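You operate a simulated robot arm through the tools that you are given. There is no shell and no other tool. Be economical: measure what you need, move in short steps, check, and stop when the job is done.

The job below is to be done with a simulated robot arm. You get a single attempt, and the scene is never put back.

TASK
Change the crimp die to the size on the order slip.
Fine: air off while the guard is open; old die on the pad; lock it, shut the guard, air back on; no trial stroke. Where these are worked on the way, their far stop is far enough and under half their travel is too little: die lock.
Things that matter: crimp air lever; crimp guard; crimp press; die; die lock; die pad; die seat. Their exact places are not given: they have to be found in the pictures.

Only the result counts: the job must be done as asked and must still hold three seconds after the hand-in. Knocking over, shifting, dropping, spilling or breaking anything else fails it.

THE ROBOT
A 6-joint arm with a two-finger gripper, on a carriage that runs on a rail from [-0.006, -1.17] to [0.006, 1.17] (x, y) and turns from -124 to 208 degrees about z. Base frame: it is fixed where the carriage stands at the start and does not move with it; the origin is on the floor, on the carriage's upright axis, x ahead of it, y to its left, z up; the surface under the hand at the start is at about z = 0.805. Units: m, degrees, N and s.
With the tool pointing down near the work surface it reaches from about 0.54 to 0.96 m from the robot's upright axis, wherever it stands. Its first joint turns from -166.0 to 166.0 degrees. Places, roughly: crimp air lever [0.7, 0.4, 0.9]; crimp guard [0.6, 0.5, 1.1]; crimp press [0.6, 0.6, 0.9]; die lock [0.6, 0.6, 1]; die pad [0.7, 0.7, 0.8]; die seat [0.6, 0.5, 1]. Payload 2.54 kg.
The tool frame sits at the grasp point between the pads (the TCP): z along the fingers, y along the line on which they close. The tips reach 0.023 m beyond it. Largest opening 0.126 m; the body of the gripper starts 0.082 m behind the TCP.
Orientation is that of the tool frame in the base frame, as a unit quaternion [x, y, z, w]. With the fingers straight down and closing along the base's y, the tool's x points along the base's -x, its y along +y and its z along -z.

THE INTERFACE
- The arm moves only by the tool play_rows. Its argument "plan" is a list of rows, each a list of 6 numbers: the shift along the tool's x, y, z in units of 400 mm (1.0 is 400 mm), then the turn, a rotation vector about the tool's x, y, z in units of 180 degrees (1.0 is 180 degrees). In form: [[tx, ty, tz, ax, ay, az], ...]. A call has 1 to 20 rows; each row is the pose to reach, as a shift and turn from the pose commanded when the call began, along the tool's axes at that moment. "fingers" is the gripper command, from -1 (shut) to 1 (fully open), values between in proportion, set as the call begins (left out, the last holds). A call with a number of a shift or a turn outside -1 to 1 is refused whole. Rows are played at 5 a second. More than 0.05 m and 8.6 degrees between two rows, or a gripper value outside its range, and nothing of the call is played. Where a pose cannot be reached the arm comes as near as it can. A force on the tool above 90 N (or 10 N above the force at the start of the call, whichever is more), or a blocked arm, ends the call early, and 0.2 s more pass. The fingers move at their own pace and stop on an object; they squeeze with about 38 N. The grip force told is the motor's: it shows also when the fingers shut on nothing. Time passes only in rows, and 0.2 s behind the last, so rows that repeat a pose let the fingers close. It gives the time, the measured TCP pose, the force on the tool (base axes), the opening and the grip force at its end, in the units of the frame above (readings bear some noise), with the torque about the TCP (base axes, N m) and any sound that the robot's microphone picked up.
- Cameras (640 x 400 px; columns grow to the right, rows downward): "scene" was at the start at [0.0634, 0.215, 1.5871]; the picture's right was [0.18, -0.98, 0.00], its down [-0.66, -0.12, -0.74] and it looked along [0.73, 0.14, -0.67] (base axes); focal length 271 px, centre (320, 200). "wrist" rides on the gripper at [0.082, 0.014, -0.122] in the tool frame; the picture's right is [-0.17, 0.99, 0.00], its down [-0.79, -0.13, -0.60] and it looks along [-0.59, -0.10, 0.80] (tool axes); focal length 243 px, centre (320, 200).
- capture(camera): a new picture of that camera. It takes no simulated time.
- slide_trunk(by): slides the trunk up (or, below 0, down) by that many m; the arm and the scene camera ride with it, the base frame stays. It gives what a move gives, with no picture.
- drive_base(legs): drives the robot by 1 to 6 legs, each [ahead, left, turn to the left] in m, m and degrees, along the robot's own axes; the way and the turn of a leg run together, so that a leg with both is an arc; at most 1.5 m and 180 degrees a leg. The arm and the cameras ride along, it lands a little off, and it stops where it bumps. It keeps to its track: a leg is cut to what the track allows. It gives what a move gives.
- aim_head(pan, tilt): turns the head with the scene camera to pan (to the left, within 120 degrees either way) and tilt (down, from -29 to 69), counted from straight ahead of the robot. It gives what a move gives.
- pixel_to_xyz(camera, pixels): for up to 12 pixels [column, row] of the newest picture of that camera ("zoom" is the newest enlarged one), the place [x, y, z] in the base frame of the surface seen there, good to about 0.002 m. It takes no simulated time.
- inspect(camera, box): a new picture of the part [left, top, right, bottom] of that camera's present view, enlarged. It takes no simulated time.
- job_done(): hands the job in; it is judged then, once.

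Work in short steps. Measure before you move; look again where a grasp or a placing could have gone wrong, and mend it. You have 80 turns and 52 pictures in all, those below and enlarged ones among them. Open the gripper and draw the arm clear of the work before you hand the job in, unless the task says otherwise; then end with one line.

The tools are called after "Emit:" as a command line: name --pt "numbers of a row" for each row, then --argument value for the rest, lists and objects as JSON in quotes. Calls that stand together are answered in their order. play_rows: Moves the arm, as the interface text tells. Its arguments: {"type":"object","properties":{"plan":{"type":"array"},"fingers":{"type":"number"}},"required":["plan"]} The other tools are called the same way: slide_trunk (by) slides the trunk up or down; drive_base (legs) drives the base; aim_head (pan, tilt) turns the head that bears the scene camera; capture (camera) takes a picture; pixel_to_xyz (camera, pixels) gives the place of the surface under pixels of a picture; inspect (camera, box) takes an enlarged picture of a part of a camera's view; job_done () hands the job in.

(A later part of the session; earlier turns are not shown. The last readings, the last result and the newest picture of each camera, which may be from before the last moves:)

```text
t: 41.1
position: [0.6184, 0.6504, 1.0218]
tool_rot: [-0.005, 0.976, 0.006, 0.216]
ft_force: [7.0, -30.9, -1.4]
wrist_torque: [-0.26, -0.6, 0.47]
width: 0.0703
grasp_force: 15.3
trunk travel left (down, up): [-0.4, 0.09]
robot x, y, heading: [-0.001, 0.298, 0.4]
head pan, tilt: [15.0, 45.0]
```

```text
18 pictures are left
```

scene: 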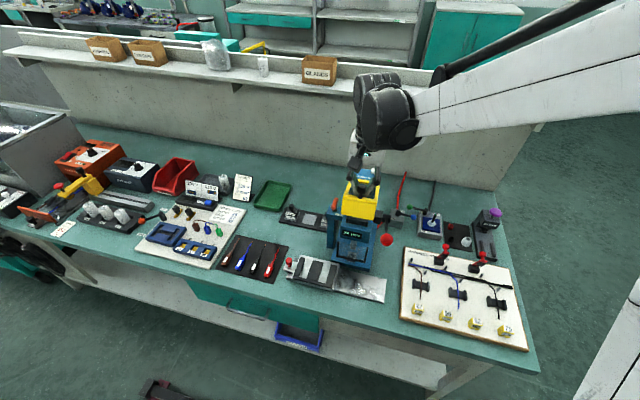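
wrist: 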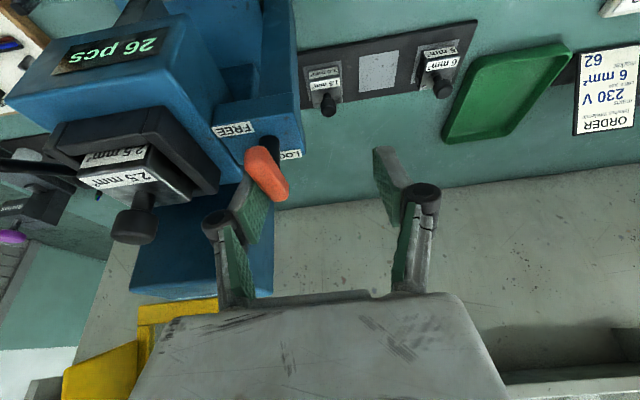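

The fingers were forced open at ~31 N, so it's unclear whether the lever turned. I'll measure it.

Emit:
pixel_to_xyz --camera "wrist" --pixels '[[254, 155], [262, 168], [272, 185], [281, 195], [274, 148], [268, 150], [237, 128], [293, 154], [284, 185], [258, 178]]'

```text
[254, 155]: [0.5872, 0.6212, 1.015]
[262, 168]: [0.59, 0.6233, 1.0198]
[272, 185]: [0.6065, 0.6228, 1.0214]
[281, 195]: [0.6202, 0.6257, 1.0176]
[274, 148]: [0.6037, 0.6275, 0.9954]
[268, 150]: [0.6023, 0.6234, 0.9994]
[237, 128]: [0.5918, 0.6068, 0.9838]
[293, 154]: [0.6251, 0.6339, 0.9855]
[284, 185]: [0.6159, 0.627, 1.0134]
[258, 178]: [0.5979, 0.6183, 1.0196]
```

The orange bar is a T-handle, x 0.586–0.624 with its hub in the middle at (0.604,0.622). It gave ~7° counter-clockwise and was blocked clockwise. I'll go vertical over its centre, grip the flat sides and twist counter-clockwise.

Emit:
play_rows --pt "0 -0.04 0 0 0 0" --pt "-0.02 -0.06 -0.08 0 0 0" --pt "-0.0416 -0.0735 -0.168 0 0.035 0" --pt "-0.0416 -0.0735 -0.168 0 0.07 0" --pt "-0.0416 -0.0735 -0.168 0 0.105 0" --pt "-0.0416 -0.0735 -0.168 0 0.139 0" --pt "-0.0416 -0.0735 -0.168 0 0.139 0" --fingers -0.4

Emit:
capture --camera "wrist"

```text
t: 42.8
position: [0.6028, 0.625, 1.087]
tool_rot: [-0.009, 1.0, 0.005, -0.001]
ft_force: [0.1, 0.0, -0.6]
wrist_torque: [0.02, 0.03, -0.03]
width: 0.0378
grasp_force: 0.1
trunk travel left (down, up): [-0.4, 0.09]
robot x, y, heading: [0.0017, 0.297, 0.3]
head pan, tilt: [15.0, 45.0]
```

```text
17 pictures are left
```

wrist: 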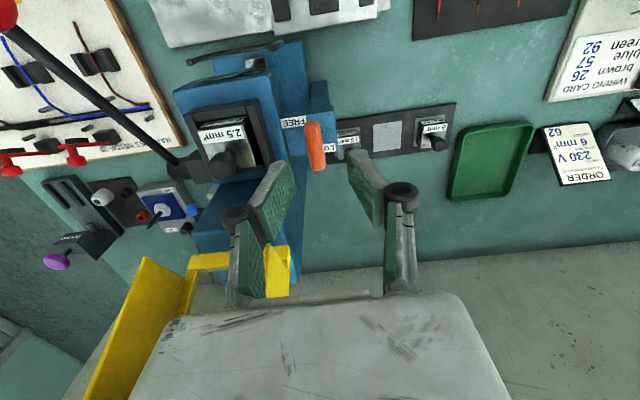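

Centred over the bar. I'll descend and close on it.

Emit:
play_rows --pt "-0.005 -0.008 0.08 0 0 0" --pt "-0.005 -0.008 0.15 0 0 0" --pt "-0.005 -0.008 0.1825 0 0 0"

Emit:
play_rows --pt "0 0 0 0 0 0" --pt "0 0 0 0 0 0" --pt "0 0 0 0 0 0" --fingers -1

```text
t: 43.5
position: [0.6002, 0.6236, 1.0162]
tool_rot: [-0.009, 1.0, 0.005, -0.001]
ft_force: [-33.5, 0.2, 31.8]
wrist_torque: [-1.1, -3.58, -1.18]
width: 0.0377
grasp_force: 0.0
trunk travel left (down, up): [-0.4, 0.09]
robot x, y, heading: [0.005, 0.3014, 0.4]
head pan, tilt: [15.0, 45.0]
```

```text
t: 44.4
position: [0.603, 0.6206, 1.017]
tool_rot: [-0.008, 1.0, 0.005, -0.001]
ft_force: [-55.7, -19.5, -0.4]
wrist_torque: [-0.82, -4.4, -1.57]
width: 0.0109
grasp_force: 37.9
trunk travel left (down, up): [-0.4, 0.09]
robot x, y, heading: [-0.0001, 0.2963, 0.2]
head pan, tilt: [15.0, 45.0]
```

The bar is gripped (0.011 wide), but -56 N in x with torque says the gripper body leans on the raised guard. I'll tilt the tool 18° back about the TCP to clear it.

Emit:
play_rows --pt "0 0 0 0 -0.025 0" --pt "0 0 0 0 -0.05 0" --pt "0 0 0 0 -0.075 0" --pt "0 0 0 0 -0.1 0" --pt "0 0 0 0 -0.1 0"

Emit:
capture --camera "scene"

```text
t: 45.5
position: [0.6076, 0.6222, 1.0131]
tool_rot: [-0.007, 0.988, 0.006, 0.154]
ft_force: [2.9, -12.2, -41.8]
wrist_torque: [-0.02, 0.18, -0.02]
width: 0.0116
grasp_force: 38.7
trunk travel left (down, up): [-0.4, 0.09]
robot x, y, heading: [0.0035, 0.3001, 0.2]
head pan, tilt: [15.0, 45.0]
```

```text
16 pictures are left
```

scene: 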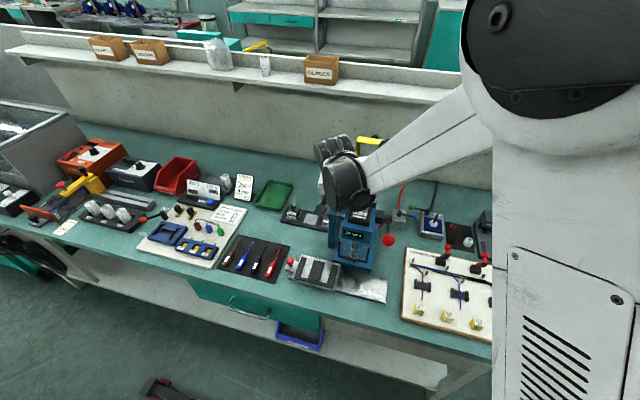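

The contact is gone. Now I'll twist about the vertical, counter-clockwise, 30° first.

Emit:
play_rows --pt "0 0 0.006 -0.0127 0 -0.0397" --pt "0.002 0 0.006 -0.0253 0 -0.0794" --pt "0.004 0 0.006 -0.038 0 -0.119" --pt "0.005 0 0.006 -0.0507 0 -0.159"

Emit:
capture --camera "wrist"

```text
t: 46.5
position: [0.6066, 0.6211, 1.0118]
tool_rot: [-0.264, 0.951, 0.046, 0.152]
ft_force: [24.1, -13.9, -5.2]
wrist_torque: [0.11, -0.5, 0.01]
width: 0.0108
grasp_force: 37.8
trunk travel left (down, up): [-0.4, 0.09]
robot x, y, heading: [0.0012, 0.3005, 0.0]
head pan, tilt: [15.0, 45.0]
```

```text
15 pictures are left
```

wrist: 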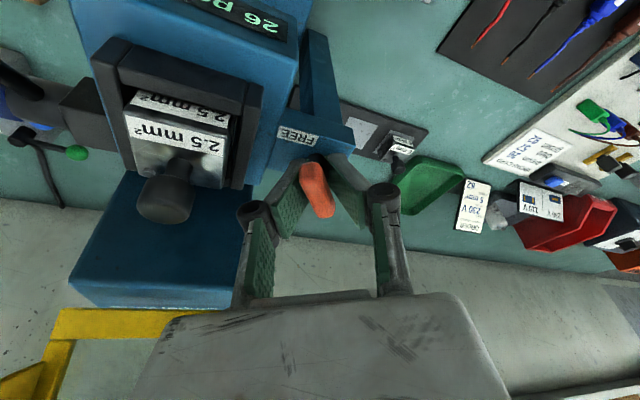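

The bar turned freely with the gripper (30°, no torque). Twisting further would swing the body into the guard, so I'll release, lift, turn back, and then push the bar's front end round with shut fingers from the -x side.

Emit:
play_rows --pt "0 0 0 0 0 0" --pt "0 0 0 0 0 0" --pt "-0.0228 0 -0.0715 0 0 0" --pt "-0.0456 0 -0.143 0 0 0" --pt "-0.03 0.02 -0.15 0.0127 0 0.0397" --pt "-0.015 0.04 -0.156 0.0253 0 0.0794" --pt "0 0.06 -0.162 0.038 0 0.119" --pt "0.0116 0.0766 -0.169 0.0507 0 0.159" --fingers -0.45

Emit:
play_rows --pt "0 0 0 0 0 0" --pt "0 0 0 0 0 0" --fingers -1

Emit:
capture --camera "wrist"

```text
t: 48.4
position: [0.5658, 0.635, 1.0754]
tool_rot: [-0.006, 0.988, 0.007, 0.154]
ft_force: [-0.1, 0.2, 0.0]
wrist_torque: [0.0, 0.0, 0.0]
width: 0.0346
grasp_force: 0.0
trunk travel left (down, up): [-0.4, 0.09]
robot x, y, heading: [-0.0005, 0.2995, 0.5]
head pan, tilt: [15.0, 45.0]
```

```text
t: 49.0
position: [0.5664, 0.6356, 1.0745]
tool_rot: [-0.008, 0.988, 0.007, 0.154]
ft_force: [-0.1, -0.2, 0.0]
wrist_torque: [0.01, -0.03, 0.02]
width: 0.0
grasp_force: 27.8
trunk travel left (down, up): [-0.4, 0.09]
robot x, y, heading: [0.0022, 0.3023, 0.5]
head pan, tilt: [15.0, 45.0]
```

```text
14 pictures are left
```

wrist: 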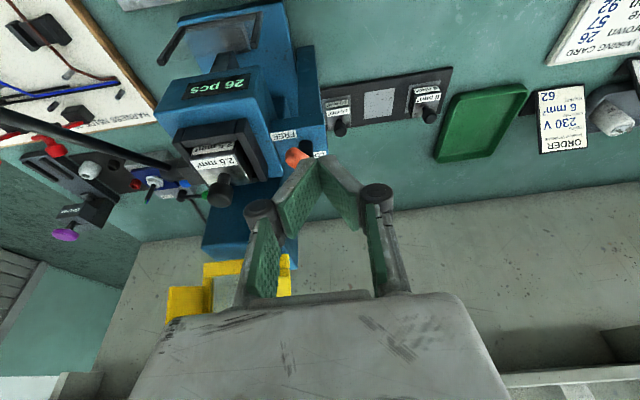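

I'll measure the bar's visible end before pushing.

Emit:
pixel_to_xyz --camera "wrist" --pixels '[[293, 153], [289, 160], [299, 152], [297, 162], [212, 285], [285, 262], [176, 292]]'

```text
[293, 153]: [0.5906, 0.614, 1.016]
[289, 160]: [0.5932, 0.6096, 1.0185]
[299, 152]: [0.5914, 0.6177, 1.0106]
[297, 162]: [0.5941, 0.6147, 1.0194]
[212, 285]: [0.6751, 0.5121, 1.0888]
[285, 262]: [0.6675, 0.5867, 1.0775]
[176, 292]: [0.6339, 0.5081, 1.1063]
```

The front end is at (0.590,0.613). I'll descend on its +y/-x side and push it along the arc.

Emit:
play_rows --pt "0.013 0.011 0.065 0 0 0" --pt "0.0266 0.011 0.129 0 0 0" --pt "0.0172 -0.0115 0.132 0 0 0" --pt "0.0172 -0.0365 0.132 0 0 0" --pt "0.0148 -0.052 0.133 0 0 0" --pt "0.01 -0.068 0.1346 0 0 0" --pt "-0.0007 -0.0815 0.138 0 0 0" --pt "-0.0138 -0.0865 0.142 0 0 0"

Emit:
capture --camera "wrist"

```text
t: 50.8
position: [0.5845, 0.6059, 1.0235]
tool_rot: [-0.009, 0.988, 0.006, 0.152]
ft_force: [-48.8, 5.9, -15.9]
wrist_torque: [0.1, 1.11, 0.13]
width: 0.0057
grasp_force: 28.4
trunk travel left (down, up): [-0.4, 0.09]
robot x, y, heading: [0.0021, 0.3009, 0.5]
head pan, tilt: [15.0, 45.0]
```

```text
13 pictures are left
```

wrist: 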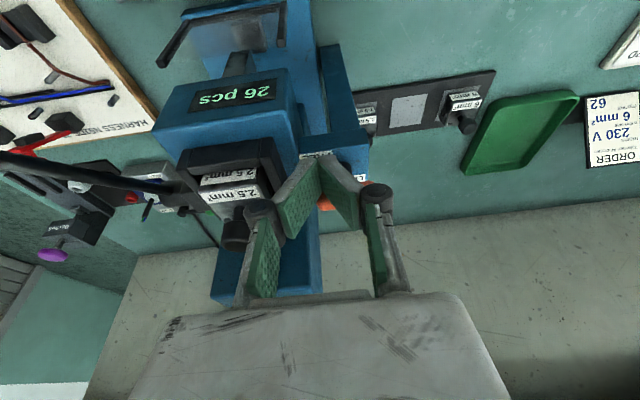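

The bar now lies along y, against its stop (-49 N). I'll back off, lift, and move above the old die's knob at (0.605,0.546) with the fingers opening.

Emit:
play_rows --pt "0.0477 0 -0.0152 0 0 0" --pt "0.017 0 -0.11 0 0 0" --pt "-0.0107 0 -0.1975 0 0 0" --pt "-0.058 -0.075 -0.182 0 0 0" --pt "-0.097 -0.1485 -0.144 0 0 0" --pt "-0.097 -0.1485 -0.144 0 0 0" --fingers -0.2

Emit:
capture --camera "wrist"

```text
t: 52.1
position: [0.609, 0.5397, 1.089]
tool_rot: [-0.007, 0.988, 0.007, 0.155]
ft_force: [-0.3, -0.9, -0.8]
wrist_torque: [0.01, 0.02, 0.0]
width: 0.0503
grasp_force: 0.1
trunk travel left (down, up): [-0.4, 0.09]
robot x, y, heading: [0.0017, 0.3009, 0.6]
head pan, tilt: [15.0, 45.0]
```

```text
12 pictures are left
```

wrist: 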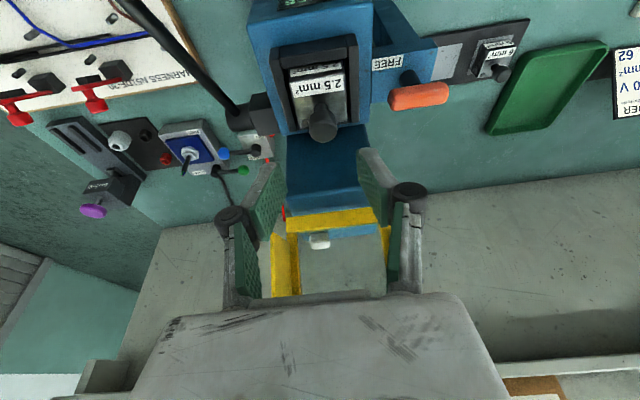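

The lock lever is fully turned to FREE. I'll measure the old die's knob and, in the same view, the pad slot and the 6 mm² die.

Emit:
pixel_to_xyz --camera "wrist" --pixels '[[321, 125], [310, 122], [334, 122], [322, 112], [320, 70], [445, 62], [499, 71], [493, 60], [478, 60], [508, 62], [322, 138]]'

```text
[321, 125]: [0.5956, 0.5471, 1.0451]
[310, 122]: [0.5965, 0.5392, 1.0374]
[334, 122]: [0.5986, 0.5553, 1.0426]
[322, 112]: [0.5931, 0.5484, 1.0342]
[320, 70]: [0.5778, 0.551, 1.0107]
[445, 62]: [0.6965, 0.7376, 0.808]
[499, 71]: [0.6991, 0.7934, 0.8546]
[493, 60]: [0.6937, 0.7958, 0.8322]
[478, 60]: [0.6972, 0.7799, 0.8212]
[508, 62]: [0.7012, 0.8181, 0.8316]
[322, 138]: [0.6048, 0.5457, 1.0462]
```

I'll descend on the knob at (0.603,0.5475), then grip.

Emit:
play_rows --pt "0.03 0.0195 0.03 0 0 0" --pt "0.043 0.0195 0.08 0 0 0" --pt "0.0543 0.0195 0.1166 0 0 0"

Emit:
play_rows --pt "0 0 0 0 0 0" --pt "0 0 0 0 0 0" --pt "0 0 0 0 0 0" --fingers -1

```text
t: 53.0
position: [0.6032, 0.5503, 1.037]
tool_rot: [-0.009, 0.988, 0.007, 0.155]
ft_force: [0.6, -0.3, 0.1]
wrist_torque: [0.02, 0.05, 0.01]
width: 0.0504
grasp_force: 0.1
trunk travel left (down, up): [-0.4, 0.09]
robot x, y, heading: [0.0029, 0.2944, 0.4]
head pan, tilt: [15.0, 45.0]
```

```text
t: 53.8
position: [0.6031, 0.5484, 1.0373]
tool_rot: [-0.006, 0.988, 0.006, 0.155]
ft_force: [-3.2, -6.1, -1.3]
wrist_torque: [-0.15, 0.07, 0.0]
width: 0.0402
grasp_force: 38.0
trunk travel left (down, up): [-0.4, 0.09]
robot x, y, heading: [0.0025, 0.2994, 0.2]
head pan, tilt: [15.0, 45.0]
```

Width 0.040 means the tips caught the die block rather than the knob. I'll open, rise 10 mm and regrip on the knob head.

Emit:
play_rows --pt "0 0 0 0 0 0" --pt "-0.006 -0.002 -0.024 0 0 0" --fingers -0.2

Emit:
play_rows --pt "0 0 0 0 0 0" --pt "0 0 0 0 0 0" --pt "0 0 0 0 0 0" --fingers -1

```text
t: 54.4
position: [0.6023, 0.5478, 1.0456]
tool_rot: [-0.008, 0.988, 0.007, 0.155]
ft_force: [-0.6, -0.3, 0.4]
wrist_torque: [0.01, 0.0, 0.02]
width: 0.0504
grasp_force: 0.1
trunk travel left (down, up): [-0.4, 0.09]
robot x, y, heading: [0.0022, 0.2999, 0.7]
head pan, tilt: [15.0, 45.0]
```

```text
t: 55.1
position: [0.6028, 0.5486, 1.0457]
tool_rot: [-0.008, 0.988, 0.006, 0.155]
ft_force: [-0.2, -0.1, 0.3]
wrist_torque: [0.03, 0.05, 0.03]
width: 0.019
grasp_force: 38.5
trunk travel left (down, up): [-0.4, 0.09]
robot x, y, heading: [0.002, 0.2962, 0.6]
head pan, tilt: [15.0, 45.0]
```

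Gripped on the knob (0.019). I'll lift slowly, 45 mm straight up.

Emit:
play_rows --pt "-0.008 0 -0.024 0 0 0" --pt "-0.017 0 -0.053 0 0 0" --pt "-0.026 0 -0.08 0 0 0" --pt "-0.034 0 -0.107 0 0 0"

Emit:
capture --camera "wrist"

```text
t: 56.1
position: [0.6027, 0.5485, 1.0937]
tool_rot: [-0.008, 0.988, 0.007, 0.155]
ft_force: [0.1, 0.5, -2.5]
wrist_torque: [0.04, -0.02, -0.01]
width: 0.019
grasp_force: 37.9
trunk travel left (down, up): [-0.4, 0.09]
robot x, y, heading: [-0.0025, 0.3007, 0.2]
head pan, tilt: [15.0, 45.0]
```

```text
11 pictures are left
```

wrist: 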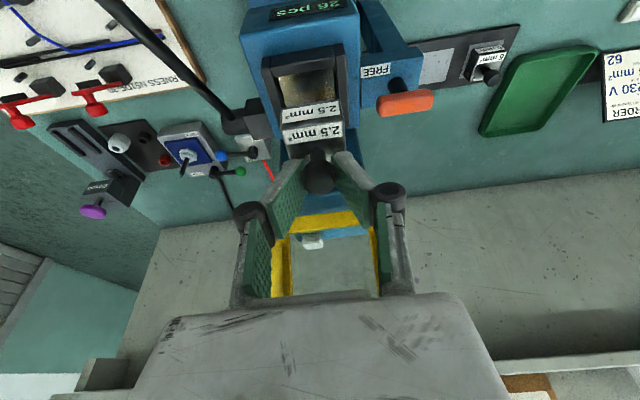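

The old die is out at 45 mm up, and the seat is empty. I'll carry it -x, then +y, then over the pad's empty slot at about (0.699,0.732).

Emit:
play_rows --pt "0.06 0 -0.025 0 0 0" --pt "0.107 0 -0.034 0 0 0" --pt "0.107 0.1 -0.034 0 0 0" --pt "0.107 0.2 -0.034 0 0 0" --pt "0.107 0.3 -0.034 0 0 0" --pt "0.107 0.4 -0.034 0 0 0" --pt "0.107 0.459 -0.034 0 0 0" --pt "0 0.459 0 0 0 0" --pt "-0.107 0.459 0.034 0 0 0" --pt "-0.2 0.459 0.064 0 0 0" --pt "-0.2294 0.459 0.0732 0 0 0" --pt "-0.2294 0.459 0.0732 0 0 0"

Emit:
capture --camera "wrist"

```text
t: 58.8
position: [0.6976, 0.7342, 1.0954]
tool_rot: [-0.007, 0.988, 0.007, 0.155]
ft_force: [0.2, 0.1, -3.2]
wrist_torque: [0.03, 0.03, -0.01]
width: 0.0189
grasp_force: 37.9
trunk travel left (down, up): [-0.4, 0.09]
robot x, y, heading: [-0.0016, 0.3002, 0.4]
head pan, tilt: [15.0, 45.0]
```

```text
10 pictures are left
```

wrist: 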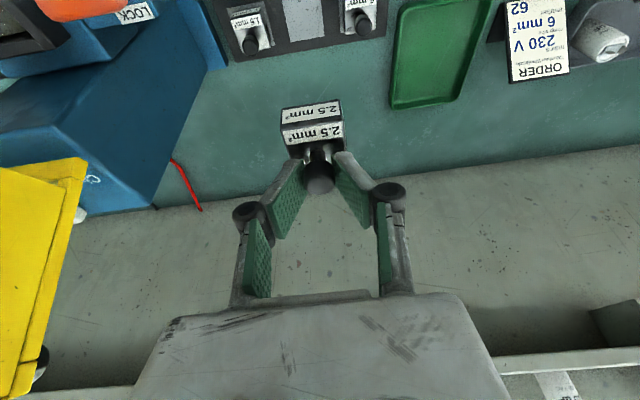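

Measuring the two pad dies' knobs and the slot here, to centre the placing.

Emit:
pixel_to_xyz --camera "wrist" --pixels '[[250, 45], [362, 25], [310, 20], [291, 37], [325, 37], [242, 44], [258, 44], [354, 24], [370, 24], [318, 180], [321, 133]]'

```text
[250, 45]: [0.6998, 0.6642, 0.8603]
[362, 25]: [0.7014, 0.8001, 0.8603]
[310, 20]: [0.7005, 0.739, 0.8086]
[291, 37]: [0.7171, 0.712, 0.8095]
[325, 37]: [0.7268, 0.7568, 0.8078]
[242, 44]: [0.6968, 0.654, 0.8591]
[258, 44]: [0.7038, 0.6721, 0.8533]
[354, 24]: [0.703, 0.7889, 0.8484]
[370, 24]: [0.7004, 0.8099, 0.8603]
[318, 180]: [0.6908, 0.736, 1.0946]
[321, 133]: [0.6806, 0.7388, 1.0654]
```

The slot centre is (0.700,0.732) by the neighbours' spacing. I'll descend to just above and then set down.

Emit:
play_rows --pt "0.0323 -0.0055 0.11 0 0 0" --pt "0.0703 -0.0055 0.23 0 0 0" --pt "0.1083 -0.0055 0.35 0 0 0" --pt "0.1463 -0.0055 0.465 0 0 0" --pt "0.1653 -0.0055 0.538 0 0 0" --pt "0.1706 -0.0055 0.5546 0 0 0" --pt "0.1733 -0.0055 0.563 0 0 0" --pt "0.1733 -0.0055 0.563 0 0 0"

Emit:
capture --camera "wrist"

```text
refused: row 2 steps farther than a row can; nothing moved
```

```text
9 pictures are left
```

wrist: 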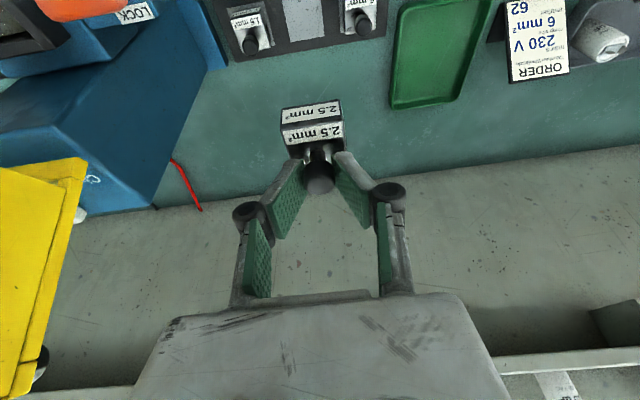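

The rows were too long, so I'll repeat with shorter steps.

Emit:
play_rows --pt "0.025 -0.0055 0.1 0 0 0" --pt "0.056 -0.0055 0.195 0 0 0" --pt "0.087 -0.0055 0.29 0 0 0" --pt "0.118 -0.0055 0.385 0 0 0" --pt "0.1463 -0.0055 0.478 0 0 0" --pt "0.1653 -0.0055 0.538 0 0 0" --pt "0.1706 -0.0055 0.5546 0 0 0" --pt "0.1733 -0.0055 0.563 0 0 0" --pt "0.1733 -0.0055 0.563 0 0 0"

```text
t: 60.8
position: [0.6995, 0.7341, 0.8596]
tool_rot: [-0.007, 0.988, 0.007, 0.155]
ft_force: [4.2, 2.7, 10.6]
wrist_torque: [0.03, -0.14, -0.01]
width: 0.0174
grasp_force: 38.5
trunk travel left (down, up): [-0.4, 0.09]
robot x, y, heading: [0.0031, 0.2979, 0.4]
head pan, tilt: [15.0, 45.0]
```

Set down with a light contact of ~10 N. I'll release, lift, and move over the 6 mm² die at (0.7005,0.800).

Emit:
play_rows --pt "0 0 0 0 0 0" --pt "0 0 0 0 0 0" --pt "-0.02 0 -0.06 0 0 0" --pt "-0.0456 0 -0.143 0 0 0" --pt "-0.0475 0.08 -0.143 0 0 0" --pt "-0.0475 0.165 -0.143 0 0 0" --pt "-0.0475 0.165 -0.143 0 0 0" --fingers -0.2

Emit:
capture --camera "wrist"

```text
t: 62.4
position: [0.697, 0.8, 0.9206]
tool_rot: [-0.008, 0.988, 0.006, 0.154]
ft_force: [0.5, 0.1, 0.2]
wrist_torque: [0.0, 0.0, -0.02]
width: 0.0507
grasp_force: 0.0
trunk travel left (down, up): [-0.4, 0.09]
robot x, y, heading: [0.0023, 0.2987, 0.4]
head pan, tilt: [15.0, 45.0]
```

```text
8 pictures are left
```

wrist: 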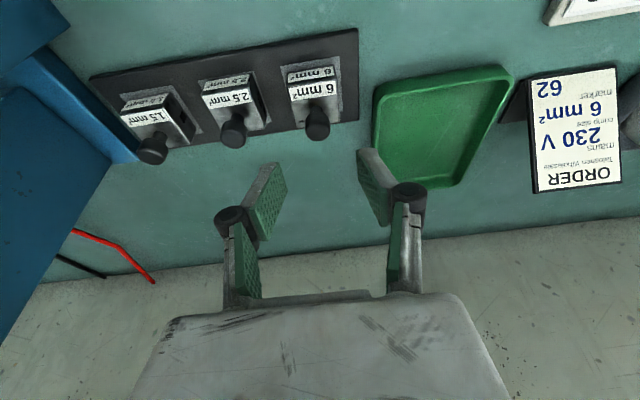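

The 2.5 mm² die stands in its slot. I'll measure the 6 mm² knob, the target for the grip.

Emit:
pixel_to_xyz --camera "wrist" --pixels '[[317, 122], [306, 122], [328, 122], [317, 112], [317, 134], [233, 130], [152, 148]]'

```text
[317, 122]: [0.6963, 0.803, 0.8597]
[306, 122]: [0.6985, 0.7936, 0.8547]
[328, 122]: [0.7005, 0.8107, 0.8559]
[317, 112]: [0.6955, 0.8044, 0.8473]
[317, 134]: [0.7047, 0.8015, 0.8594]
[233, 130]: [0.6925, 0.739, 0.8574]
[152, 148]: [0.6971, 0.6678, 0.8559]
```

Descend on the 6 mm² knob and grip.

Emit:
play_rows --pt "0.0 0.004 0.06 0 0 0" --pt "0.025 0.004 0.11 0 0 0" --pt "0.0393 0.004 0.1466 0 0 0" --fingers -0.37

Emit:
play_rows --pt "0 0 0 0 0 0" --pt "0 0 0 0 0 0" --pt "0 0 0 0 0 0" --fingers -1

```text
t: 63.1
position: [0.7004, 0.8026, 0.8599]
tool_rot: [-0.008, 0.988, 0.007, 0.155]
ft_force: [1.3, -0.4, 0.4]
wrist_torque: [-0.01, -0.02, 0.0]
width: 0.0394
grasp_force: 0.0
trunk travel left (down, up): [-0.4, 0.09]
robot x, y, heading: [0.0012, 0.3037, 0.3]
head pan, tilt: [15.0, 45.0]
```

```text
t: 64.0
position: [0.7019, 0.8027, 0.8603]
tool_rot: [-0.007, 0.988, 0.006, 0.155]
ft_force: [-0.3, 0.2, 0.4]
wrist_torque: [0.02, 0.03, 0.0]
width: 0.0175
grasp_force: 38.0
trunk travel left (down, up): [-0.4, 0.09]
robot x, y, heading: [0.0039, 0.2985, 0.6]
head pan, tilt: [15.0, 45.0]
```

Gripped (0.0175). I'll lift and carry it back to above the seat by the same detour.

Emit:
play_rows --pt "-0.03 0 -0.094 0 0 0" --pt "-0.06 0 -0.188 0 0 0" --pt "-0.09 0 -0.282 0 0 0" --pt "-0.12 0 -0.376 0 0 0" --pt "-0.15 0 -0.47 0 0 0" --pt "-0.18 0 -0.564 0 0 0" --pt "-0.094 0 -0.591 0 0 0" --pt "-0.008 0 -0.618 0 0 0" --pt "0.078 0 -0.646 0 0 0" --pt "0.163 0 -0.673 0 0 0" --pt "0.163 -0.106 -0.673 0 0 0" --pt "0.163 -0.212 -0.673 0 0 0" --pt "0.163 -0.318 -0.673 0 0 0" --pt "0.163 -0.424 -0.673 0 0 0" --pt "0.163 -0.53 -0.673 0 0 0" --pt "0.163 -0.635 -0.673 0 0 0" --pt "0.1 -0.635 -0.653 0 0 0" --pt "0.055 -0.635 -0.638 0 0 0" --pt "0.055 -0.635 -0.638 0 0 0"

Emit:
capture --camera "wrist"

```text
t: 68.0
position: [0.6083, 0.5423, 1.0934]
tool_rot: [-0.007, 0.988, 0.008, 0.155]
ft_force: [0.3, -0.7, -2.8]
wrist_torque: [-0.01, -0.02, -0.03]
width: 0.0172
grasp_force: 38.0
trunk travel left (down, up): [-0.4, 0.09]
robot x, y, heading: [0.001, 0.2997, 0.1]
head pan, tilt: [15.0, 45.0]
```

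```text
7 pictures are left
```

wrist: 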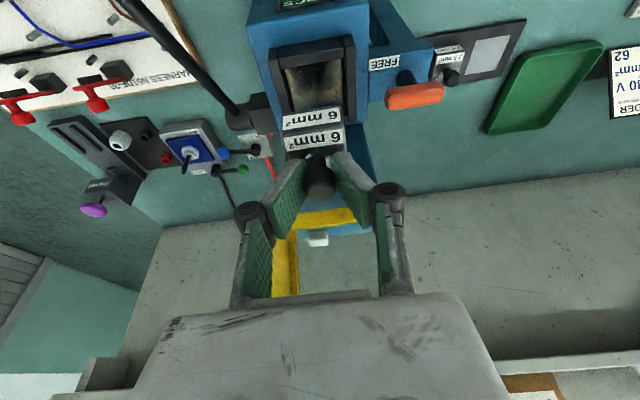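

I'm about 6 mm off the recorded seat pose (0.6028,0.5486), as the picture also shows. I'll correct that first.

Emit:
play_rows --pt "0.0131 0.0158 -0.0042 0 0 0" --pt "0.0131 0.0158 -0.0042 0 0 0" --pt "0.0131 0.0158 -0.0042 0 0 0"

Emit:
play_rows --pt "0 0 0 0 0 0"

Emit:
capture --camera "wrist"

```text
t: 68.8
position: [0.6026, 0.5496, 1.0934]
tool_rot: [-0.008, 0.988, 0.006, 0.154]
ft_force: [-0.1, 0.2, -2.0]
wrist_torque: [0.02, 0.01, 0.0]
width: 0.0171
grasp_force: 38.2
trunk travel left (down, up): [-0.4, 0.09]
robot x, y, heading: [0.0016, 0.2994, 0.4]
head pan, tilt: [15.0, 45.0]
```

```text
t: 69.2
position: [0.6016, 0.5486, 1.0927]
tool_rot: [-0.008, 0.988, 0.007, 0.155]
ft_force: [-0.2, 0.2, -1.5]
wrist_torque: [0.0, 0.01, -0.01]
width: 0.0171
grasp_force: 38.4
trunk travel left (down, up): [-0.4, 0.09]
robot x, y, heading: [0.0016, 0.2994, 0.4]
head pan, tilt: [15.0, 45.0]
```

```text
6 pictures are left
```

wrist: 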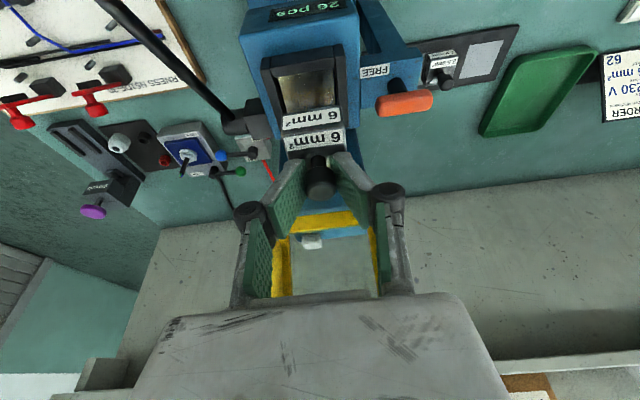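

Pose matches the recorded one. I'll check the held die against the seat walls.

Emit:
pixel_to_xyz --camera "wrist" --pixels '[[284, 142], [347, 138], [283, 118], [340, 115], [268, 90], [347, 85], [310, 60], [318, 185], [277, 90], [336, 85], [318, 168]]'

```text
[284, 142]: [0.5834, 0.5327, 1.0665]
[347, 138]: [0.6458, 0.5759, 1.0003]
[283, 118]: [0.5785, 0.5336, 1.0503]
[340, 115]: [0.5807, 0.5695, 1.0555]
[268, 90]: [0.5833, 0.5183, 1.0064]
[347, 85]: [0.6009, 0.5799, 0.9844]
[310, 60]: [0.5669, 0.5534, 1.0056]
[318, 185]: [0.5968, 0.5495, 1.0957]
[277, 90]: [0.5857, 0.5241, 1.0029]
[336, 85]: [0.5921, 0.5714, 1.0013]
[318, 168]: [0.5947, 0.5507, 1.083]
```

The die's front face at x≈0.579 matches the old die's. I'll lower it slowly into the seat.

Emit:
play_rows --pt "0.01 0 0.03 0 0 0" --pt "0.018 0 0.056 0 0 0" --pt "0.024 0 0.076 0 0 0" --pt "0.029 0 0.092 0 0 0" --pt "0.033 0 0.104 0 0 0" --pt "0.036 0 0.1127 0 0 0" --pt "0.0365 0 0.115 0 0 0"

```text
t: 70.8
position: [0.6007, 0.5457, 1.0471]
tool_rot: [-0.006, 0.988, 0.007, 0.156]
ft_force: [20.5, -21.1, 55.4]
wrist_torque: [0.33, -0.08, -0.25]
width: 0.0285
grasp_force: 38.3
trunk travel left (down, up): [-0.4, 0.09]
robot x, y, heading: [0.0006, 0.2976, 0.5]
head pan, tilt: [15.0, 45.0]
```

The force is 55 N and the fingers opened to 0.0285, so the die may have caught. I'll look closely.

Emit:
inspect --camera "wrist" --box '[220, 20, 420, 220]'

Emit:
pixel_to_xyz --camera "wrist" --pixels '[[318, 185], [312, 130], [300, 130]]'

```text
2.00 times, centred on (320, 120) of wrist
```

zoom: 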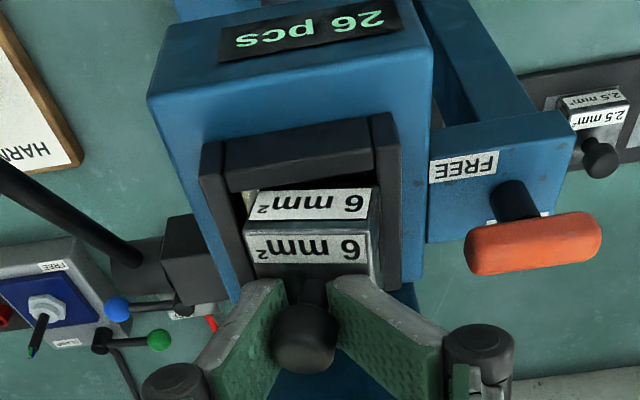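

```text
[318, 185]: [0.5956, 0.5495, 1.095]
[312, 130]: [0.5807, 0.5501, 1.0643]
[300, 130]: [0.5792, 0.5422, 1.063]
```

Emit:
pixel_to_xyz --camera "zoom" --pixels '[[250, 262], [365, 262], [372, 225], [250, 235], [255, 195], [365, 192], [240, 220], [388, 220], [305, 330], [285, 340], [330, 340], [310, 150]]'

```text
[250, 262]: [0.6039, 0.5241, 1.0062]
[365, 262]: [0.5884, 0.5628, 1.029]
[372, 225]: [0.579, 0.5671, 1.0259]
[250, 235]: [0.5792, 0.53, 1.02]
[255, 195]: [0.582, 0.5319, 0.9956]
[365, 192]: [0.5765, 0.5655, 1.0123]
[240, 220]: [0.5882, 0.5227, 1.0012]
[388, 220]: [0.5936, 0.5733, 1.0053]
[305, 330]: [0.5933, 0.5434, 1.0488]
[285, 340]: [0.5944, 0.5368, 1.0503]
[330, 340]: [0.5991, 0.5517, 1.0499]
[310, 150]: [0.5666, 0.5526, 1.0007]
```

The die is rolled with its right side high, and wall reactions push -y and +x. I'll lift 25 mm, shift 3 mm to -y and 2 mm to +x, and check that the grip squares up.

Emit:
play_rows --pt "-0.01 0 -0.03 0 0 0" --pt "-0.02 0 -0.062 0 0 0" --pt "-0.0248 -0.0075 -0.06 0 0 0" --pt "-0.0248 -0.0075 -0.06 0 0 0"

Emit:
inspect --camera "wrist" --box '[220, 20, 420, 220]'

```text
t: 71.8
position: [0.6031, 0.5478, 1.0697]
tool_rot: [-0.008, 0.988, 0.007, 0.154]
ft_force: [-0.2, 0.0, -3.3]
wrist_torque: [-0.03, 0.02, 0.02]
width: 0.0163
grasp_force: 38.2
trunk travel left (down, up): [-0.4, 0.09]
robot x, y, heading: [-0.0012, 0.2978, 0.0]
head pan, tilt: [15.0, 45.0]
```

```text
2.00 times, centred on (320, 120) of wrist
```

zoom: 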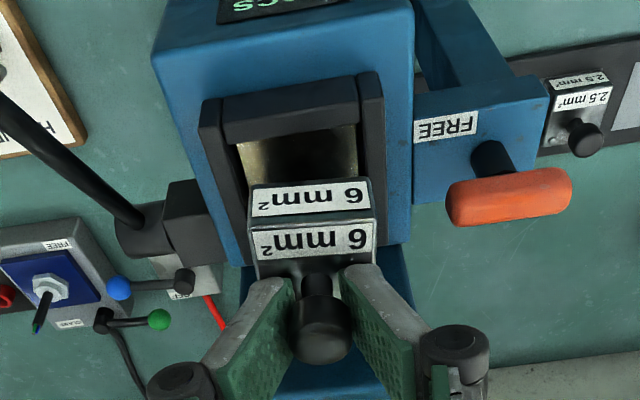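

Squared up again. I'll measure the die's edges and the seat's inner walls.

Emit:
pixel_to_xyz --camera "zoom" --pixels '[[256, 210], [368, 202], [256, 245], [372, 240], [232, 150], [362, 120], [300, 142], [380, 120], [215, 150], [300, 120], [320, 320], [350, 160]]'

```text
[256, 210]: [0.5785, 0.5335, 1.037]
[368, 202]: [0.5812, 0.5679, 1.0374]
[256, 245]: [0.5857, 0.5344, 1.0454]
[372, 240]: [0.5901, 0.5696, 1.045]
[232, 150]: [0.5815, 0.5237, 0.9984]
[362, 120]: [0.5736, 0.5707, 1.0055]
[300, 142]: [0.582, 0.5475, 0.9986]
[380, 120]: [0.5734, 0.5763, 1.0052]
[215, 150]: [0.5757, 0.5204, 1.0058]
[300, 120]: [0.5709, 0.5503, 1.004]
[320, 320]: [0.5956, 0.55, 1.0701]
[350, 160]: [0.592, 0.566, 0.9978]
```

The held die is yawed ~4.5° clockwise to the seat and sits ~3 mm too far in +y. I'll correct both, then lower again.

Emit:
play_rows --pt "0 -0.0075 0 -0.0076 0 -0.0238" --pt "0 -0.0075 0 -0.0076 0 -0.0238" --pt "0.006 -0.0075 0.019 -0.0076 0 -0.0238" --pt "0.01 -0.0075 0.0315 -0.0076 0 -0.0238" --pt "0.0135 -0.0075 0.0425 -0.0076 0 -0.0238" --pt "0.016 -0.0075 0.05 -0.0076 0 -0.0238" --pt "0.0182 -0.0075 0.0572 -0.0076 0 -0.0238"

```text
t: 73.3
position: [0.6003, 0.5451, 1.0467]
tool_rot: [-0.045, 0.987, 0.013, 0.156]
ft_force: [-13.6, 8.9, 50.7]
wrist_torque: [-0.57, -0.34, -0.01]
width: 0.015
grasp_force: 37.9
trunk travel left (down, up): [-0.4, 0.09]
robot x, y, heading: [0.0039, 0.2956, 0.3]
head pan, tilt: [15.0, 45.0]
```

It reached z 1.0467 with 50 N up and the grip unchanged, so it's likely on the seat floor. I'll verify with one zoom.

Emit:
inspect --camera "wrist" --box '[220, 20, 420, 220]'

Emit:
pixel_to_xyz --camera "zoom" --pixels '[[260, 225], [290, 225], [340, 225], [360, 225], [260, 195], [300, 195], [350, 195], [300, 330], [320, 330], [320, 250]]'

```text
2.00 times, centred on (320, 120) of wrist
```

zoom: 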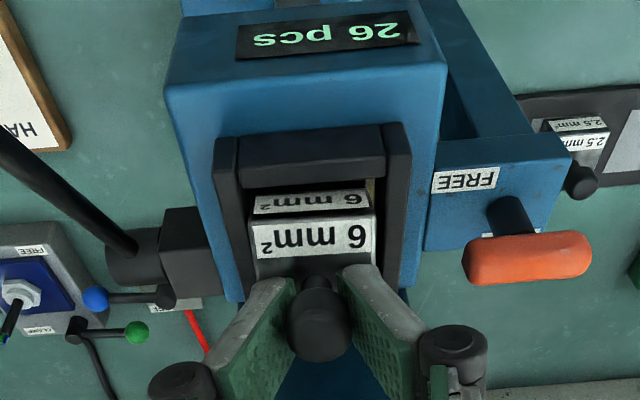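

```text
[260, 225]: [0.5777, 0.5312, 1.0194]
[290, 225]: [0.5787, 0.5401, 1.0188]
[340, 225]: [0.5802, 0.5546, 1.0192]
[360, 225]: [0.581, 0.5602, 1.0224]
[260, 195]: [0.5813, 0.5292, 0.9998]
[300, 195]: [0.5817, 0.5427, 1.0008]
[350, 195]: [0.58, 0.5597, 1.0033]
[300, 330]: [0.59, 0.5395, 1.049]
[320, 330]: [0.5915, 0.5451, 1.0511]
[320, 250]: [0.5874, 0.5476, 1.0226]
```

It looks ~5 mm high (knob top 1.050 against 1.0455 for the old die). I'll wiggle gently ±3 mm in x and y with light pressure to let it drop in.

Emit:
play_rows --pt "-0.001 0 -0.003 0 0 0" --pt "0.006 0 -0.004 0 0 0" --pt "0.006 0.008 -0.003 0 0 0" --pt "0 0.008 0 0 0 0" --pt "-0.008 0.008 0.003 0 0 0" --pt "-0.008 0 0.003 0 0 0" --pt "-0.008 -0.008 0.003 0 0 0" --pt "0 -0.008 0.001 0 0 0" --pt "0 0 0.001 0 0 0"

```text
t: 75.3
position: [0.6016, 0.5455, 1.0484]
tool_rot: [-0.046, 0.986, 0.012, 0.158]
ft_force: [-5.0, 18.0, 61.6]
wrist_torque: [0.0, -0.83, 0.19]
width: 0.0158
grasp_force: 37.4
trunk travel left (down, up): [-0.4, 0.09]
robot x, y, heading: [-0.0007, 0.3008, 0.2]
head pan, tilt: [15.0, 45.0]
```

It didn't drop. Measuring costs no pictures, so I'll map the die and the seat walls densely on the last zoom.

Emit:
pixel_to_xyz --camera "zoom" --pixels '[[225, 150], [230, 200], [238, 240], [390, 140], [395, 200], [390, 250], [245, 200], [380, 200], [370, 185], [375, 240], [252, 215], [372, 215]]'

Emit:
pixel_to_xyz --camera "zoom" --pixels '[[250, 150], [370, 150], [250, 175], [370, 170], [255, 205], [365, 205], [255, 240], [365, 240], [260, 268], [290, 275], [340, 270], [365, 262]]'

Emit:
pixel_to_xyz --camera "zoom" --pixels '[[312, 207], [312, 212], [312, 217], [312, 235], [312, 255], [312, 265], [318, 290], [318, 305], [318, 315], [318, 345], [300, 345], [335, 345]]'

```text
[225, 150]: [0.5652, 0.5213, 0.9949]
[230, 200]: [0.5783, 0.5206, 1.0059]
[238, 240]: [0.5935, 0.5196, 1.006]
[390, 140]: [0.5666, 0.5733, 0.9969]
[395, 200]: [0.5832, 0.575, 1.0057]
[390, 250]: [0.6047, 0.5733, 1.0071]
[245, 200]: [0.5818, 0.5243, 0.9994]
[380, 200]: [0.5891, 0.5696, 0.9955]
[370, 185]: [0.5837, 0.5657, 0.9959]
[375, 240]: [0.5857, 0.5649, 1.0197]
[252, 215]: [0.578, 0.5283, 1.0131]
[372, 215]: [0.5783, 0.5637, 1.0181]
```

```text
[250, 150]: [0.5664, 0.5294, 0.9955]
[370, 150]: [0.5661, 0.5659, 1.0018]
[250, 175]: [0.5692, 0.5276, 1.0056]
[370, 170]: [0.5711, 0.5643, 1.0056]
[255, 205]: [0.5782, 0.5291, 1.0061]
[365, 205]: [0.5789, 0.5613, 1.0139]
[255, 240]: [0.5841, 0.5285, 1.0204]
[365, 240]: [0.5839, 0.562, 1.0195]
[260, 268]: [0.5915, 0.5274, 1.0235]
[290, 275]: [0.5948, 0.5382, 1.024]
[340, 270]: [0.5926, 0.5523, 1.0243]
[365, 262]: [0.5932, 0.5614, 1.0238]
```

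```text
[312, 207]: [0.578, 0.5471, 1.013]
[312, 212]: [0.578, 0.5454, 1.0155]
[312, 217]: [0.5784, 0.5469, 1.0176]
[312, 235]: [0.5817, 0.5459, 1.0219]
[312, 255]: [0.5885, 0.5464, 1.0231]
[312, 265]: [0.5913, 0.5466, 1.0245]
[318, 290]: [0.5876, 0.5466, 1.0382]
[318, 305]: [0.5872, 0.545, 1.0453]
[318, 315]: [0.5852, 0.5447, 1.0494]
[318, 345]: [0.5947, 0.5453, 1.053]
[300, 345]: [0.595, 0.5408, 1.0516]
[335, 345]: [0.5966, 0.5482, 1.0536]
```

The geometry suggests the grip itself is keeping the die pitched. I'll release so it can settle in the well, rise a little, and look.

Emit:
play_rows --pt "-0.004 0 -0.012 0 0 0" --pt "-0.004 0 -0.012 0 0 0" --pt "-0.004 0 -0.012 0 0 0" --pt "-0.02 0 -0.06 0 0 0" --pt "-0.04 0 -0.12 0 0 0" --pt "-0.04 0 -0.12 0 0 0" --fingers -0.2

Emit:
inspect --camera "wrist" --box '[220, 20, 420, 220]'

Emit:
pixel_to_xyz --camera "zoom" --pixels '[[310, 225], [310, 200], [310, 180], [310, 165], [310, 150], [310, 140], [310, 130], [310, 240], [320, 255], [270, 150], [350, 150], [310, 110]]'

```text
t: 76.8
position: [0.6044, 0.5443, 1.0946]
tool_rot: [-0.045, 0.987, 0.012, 0.155]
ft_force: [0.0, 1.2, 0.7]
wrist_torque: [-0.01, 0.01, -0.01]
width: 0.0503
grasp_force: 0.0
trunk travel left (down, up): [-0.4, 0.09]
robot x, y, heading: [-0.0018, 0.2991, 0.4]
head pan, tilt: [15.0, 45.0]
```

```text
2.00 times, centred on (320, 120) of wrist
```

zoom: 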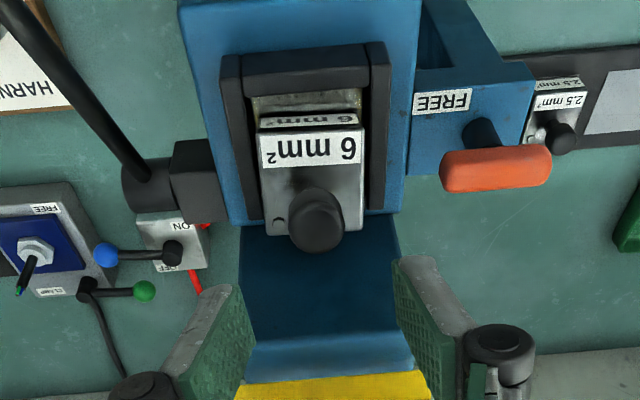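

```text
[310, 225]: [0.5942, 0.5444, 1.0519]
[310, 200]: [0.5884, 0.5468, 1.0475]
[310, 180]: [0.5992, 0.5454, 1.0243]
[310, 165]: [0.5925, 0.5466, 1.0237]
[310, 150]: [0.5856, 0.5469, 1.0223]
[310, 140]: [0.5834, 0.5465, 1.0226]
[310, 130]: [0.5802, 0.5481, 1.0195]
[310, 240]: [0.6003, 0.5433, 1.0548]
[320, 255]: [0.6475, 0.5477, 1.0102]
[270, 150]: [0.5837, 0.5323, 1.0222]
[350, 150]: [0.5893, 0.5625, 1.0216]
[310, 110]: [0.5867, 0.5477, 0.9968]
```

Now it's clear: the die sits too far back, pitched nose-down ~14° with its back edge on the rear ledge. I'll tilt the tool 14° more to match, and regrip the knob.

Emit:
play_rows --pt "0.01 0.0015 -0.01 0 -0.039 0" --pt "0.03 0.003 0.01 0 -0.078 0" --pt "0.045 0.003 0.045 0 -0.078 0" --pt "0.062 0.003 0.0842 0 -0.078 0"

Emit:
play_rows --pt "0 0 0 0 0 0" --pt "0 0 0 0 0 0" --pt "0 0 0 0 0 0" --fingers -1

```text
t: 77.8
position: [0.5923, 0.5463, 1.0567]
tool_rot: [-0.044, 0.96, 0.018, 0.274]
ft_force: [0.2, -0.1, 0.6]
wrist_torque: [0.02, 0.0, 0.01]
width: 0.0503
grasp_force: 0.0
trunk travel left (down, up): [-0.4, 0.09]
robot x, y, heading: [0.0034, 0.2994, 0.4]
head pan, tilt: [15.0, 45.0]
```

```text
t: 78.5
position: [0.5916, 0.5453, 1.0564]
tool_rot: [-0.044, 0.96, 0.017, 0.274]
ft_force: [0.1, 0.7, -0.2]
wrist_torque: [0.01, 0.01, 0.01]
width: 0.0201
grasp_force: 37.8
trunk travel left (down, up): [-0.4, 0.09]
robot x, y, heading: [0.0004, 0.2969, 0.3]
head pan, tilt: [15.0, 45.0]
```

Gripped (0.020). I'll lift 15 mm, rotate the die level and shift to hover over the seat.

Emit:
play_rows --pt "-0.01 0 -0.016 0 0 0" --pt "-0.0198 0 -0.0319 0 0 0" --pt "-0.026 0.002 -0.028 0 0.026 0" --pt "-0.032 0.004 -0.024 0 0.052 0" --pt "-0.038 0.0046 -0.0204 0 0.078 0" --pt "-0.038 0.0046 -0.0204 0 0.078 0"

Emit:
inspect --camera "wrist" --box '[220, 20, 420, 220]'

Emit:
pixel_to_xyz --camera "zoom" --pixels '[[312, 190], [312, 205], [312, 220], [312, 230], [312, 240], [312, 250], [312, 260], [312, 270], [318, 300], [318, 320], [270, 235], [360, 235]]'

```text
t: 80.0
position: [0.5992, 0.5462, 1.0713]
tool_rot: [-0.046, 0.987, 0.012, 0.154]
ft_force: [-0.4, 0.1, -2.6]
wrist_torque: [0.02, 0.0, -0.01]
width: 0.0206
grasp_force: 37.8
trunk travel left (down, up): [-0.4, 0.09]
robot x, y, heading: [0.0023, 0.3027, 0.2]
head pan, tilt: [15.0, 45.0]
```

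```text
2.00 times, centred on (320, 120) of wrist
```

zoom: 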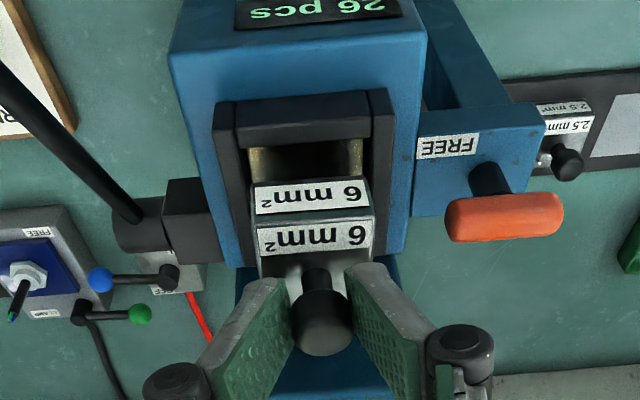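

```text
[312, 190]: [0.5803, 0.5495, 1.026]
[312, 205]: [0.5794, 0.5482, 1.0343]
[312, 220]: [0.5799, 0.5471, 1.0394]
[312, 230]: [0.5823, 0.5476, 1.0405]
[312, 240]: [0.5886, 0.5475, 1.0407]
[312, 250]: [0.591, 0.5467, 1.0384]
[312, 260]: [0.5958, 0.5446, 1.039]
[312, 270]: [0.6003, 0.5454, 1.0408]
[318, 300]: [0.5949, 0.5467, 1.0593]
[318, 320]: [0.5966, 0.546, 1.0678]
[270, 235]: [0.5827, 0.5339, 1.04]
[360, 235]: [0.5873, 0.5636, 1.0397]
```

The die is level now (top flat at z≈1.040). I'll check front-face yaw and the well edges, which is free.

Emit:
pixel_to_xyz --camera "zoom" --pixels '[[262, 203], [285, 200], [340, 196], [362, 194], [256, 165], [354, 160], [300, 160], [300, 145], [300, 130], [240, 130], [374, 120], [300, 172]]'

Emit:
pixel_to_xyz --camera "zoom" --pixels '[[248, 150], [256, 150], [268, 150], [346, 150], [356, 150], [366, 150], [252, 200], [370, 190], [256, 250], [374, 235], [225, 200], [385, 190]]'

```text
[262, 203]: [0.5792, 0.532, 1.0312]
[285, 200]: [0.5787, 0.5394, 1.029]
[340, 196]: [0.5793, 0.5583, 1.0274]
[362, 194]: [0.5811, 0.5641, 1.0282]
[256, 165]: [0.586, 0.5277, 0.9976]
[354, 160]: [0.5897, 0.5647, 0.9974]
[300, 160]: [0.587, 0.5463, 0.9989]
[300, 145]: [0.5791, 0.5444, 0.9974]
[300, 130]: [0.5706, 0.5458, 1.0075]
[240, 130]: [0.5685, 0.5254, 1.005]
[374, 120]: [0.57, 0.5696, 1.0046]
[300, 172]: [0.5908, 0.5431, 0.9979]
```

```text
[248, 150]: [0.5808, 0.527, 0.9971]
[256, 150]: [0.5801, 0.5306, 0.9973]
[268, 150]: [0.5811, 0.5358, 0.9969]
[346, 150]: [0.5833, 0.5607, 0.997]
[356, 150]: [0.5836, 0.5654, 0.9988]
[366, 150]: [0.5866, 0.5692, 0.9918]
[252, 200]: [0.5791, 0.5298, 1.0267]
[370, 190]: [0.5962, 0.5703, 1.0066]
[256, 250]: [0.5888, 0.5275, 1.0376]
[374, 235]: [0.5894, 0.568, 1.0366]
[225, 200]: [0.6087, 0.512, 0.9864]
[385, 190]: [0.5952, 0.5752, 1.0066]
```

The well floor is at 0.9975, so seating needs a 19 mm drop. The die is ~2–3° off in yaw and 1 mm back, so I'll correct these and lower gently.

Emit:
play_rows --pt "0.003 -0.0023 -0.001 -0.0034 0 -0.0106" --pt "0.003 -0.0023 -0.001 -0.0034 0 -0.0106" --pt "0.007 -0.0023 0.0115 -0.0034 0 -0.0106" --pt "0.0105 -0.0023 0.0225 -0.0034 0 -0.0106" --pt "0.0135 -0.0023 0.032 -0.0034 0 -0.0106" --pt "0.016 -0.0023 0.04 -0.0034 0 -0.0106" --pt "0.0175 -0.0023 0.0445 -0.0034 0 -0.0106" --pt "0.0175 -0.0023 0.0445 -0.0034 0 -0.0106"

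```text
t: 81.8
position: [0.5978, 0.5459, 1.054]
tool_rot: [-0.063, 0.986, 0.015, 0.155]
ft_force: [-0.6, 0.1, -0.7]
wrist_torque: [0.05, 0.05, 0.0]
width: 0.0204
grasp_force: 38.2
trunk travel left (down, up): [-0.4, 0.09]
robot x, y, heading: [0.0013, 0.3006, 0.5]
head pan, tilt: [15.0, 45.0]
```

No jam: force near zero at z 1.054. I'll lower a few more millimetres until it's felt.

Emit:
play_rows --pt "0.0015 0 0.0047 0 0 0" --pt "0.003 0 0.0095 0 0 0" --pt "0.003 0 0.0095 0 0 0"

```text
t: 82.5
position: [0.599, 0.5458, 1.0482]
tool_rot: [-0.064, 0.986, 0.015, 0.155]
ft_force: [0.7, 0.2, -2.9]
wrist_torque: [-0.05, -0.04, 0.02]
width: 0.0202
grasp_force: 37.6
trunk travel left (down, up): [-0.4, 0.09]
robot x, y, heading: [0.0063, 0.2993, 0.3]
head pan, tilt: [15.0, 45.0]
```

Still hanging free (-2.9 N), so I'll go on down in small steps.

Emit:
play_rows --pt "0.0015 0 0.0047 0 0 0" --pt "0.003 0 0.0095 0 0 0" --pt "0.0045 0 0.0142 0 0 0" --pt "0.0045 0 0.0142 0 0 0"

```text
t: 83.5
position: [0.5985, 0.5463, 1.0448]
tool_rot: [-0.063, 0.986, 0.015, 0.155]
ft_force: [1.1, -2.0, 9.5]
wrist_torque: [-0.04, -0.03, 0.03]
width: 0.0181
grasp_force: 37.8
trunk travel left (down, up): [-0.4, 0.09]
robot x, y, heading: [-0.001, 0.2965, 0.1]
head pan, tilt: [15.0, 45.0]
```

Contact came at z 1.0448 (9.5 N), about the old die's seating height. I'll release, rise, shut the fingers and press lightly on the knob top to confirm the height.

Emit:
play_rows --pt "0 0 0 0 0 0" --pt "0 0 0 0 0 0" --pt "-0.012 0 -0.055 0 0 0" --pt "-0.0248 0 -0.11 0 0 0" --fingers -0.4

Emit:
play_rows --pt "0 0 0 0 0 0" --pt "0 0 0 0 0 0" --pt "0.008 0 0.025 0 0 0" --pt "0.0137 0 0.043 0 0 0" --pt "0.0167 0 0.0525 0 0 0" --fingers -1

Emit:
play_rows --pt "0.0015 0 0.0047 0 0 0" --pt "0.003 0 0.0095 0 0 0" --pt "0.003 0 0.0095 0 0 0"

```text
t: 84.5
position: [0.5946, 0.5458, 1.088]
tool_rot: [-0.064, 0.986, 0.015, 0.156]
ft_force: [-0.4, -0.2, 0.4]
wrist_torque: [-0.03, -0.04, -0.02]
width: 0.038
grasp_force: 0.1
trunk travel left (down, up): [-0.4, 0.09]
robot x, y, heading: [0.0024, 0.2961, 0.5]
head pan, tilt: [15.0, 45.0]
```

```text
t: 85.8
position: [0.5939, 0.5459, 1.0658]
tool_rot: [-0.064, 0.986, 0.016, 0.154]
ft_force: [0.8, 0.3, 0.0]
wrist_torque: [-0.02, 0.01, -0.02]
width: 0.0001
grasp_force: 27.5
trunk travel left (down, up): [-0.4, 0.09]
robot x, y, heading: [-0.0007, 0.2985, 0.5]
head pan, tilt: [15.0, 45.0]
```

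```text
t: 86.5
position: [0.5932, 0.5459, 1.0646]
tool_rot: [-0.064, 0.985, 0.015, 0.157]
ft_force: [9.8, 5.5, 56.6]
wrist_torque: [0.04, -0.38, 0.02]
width: 0.0059
grasp_force: 28.4
trunk travel left (down, up): [-0.4, 0.09]
robot x, y, heading: [-0.0004, 0.3003, 0.4]
head pan, tilt: [15.0, 45.0]
```

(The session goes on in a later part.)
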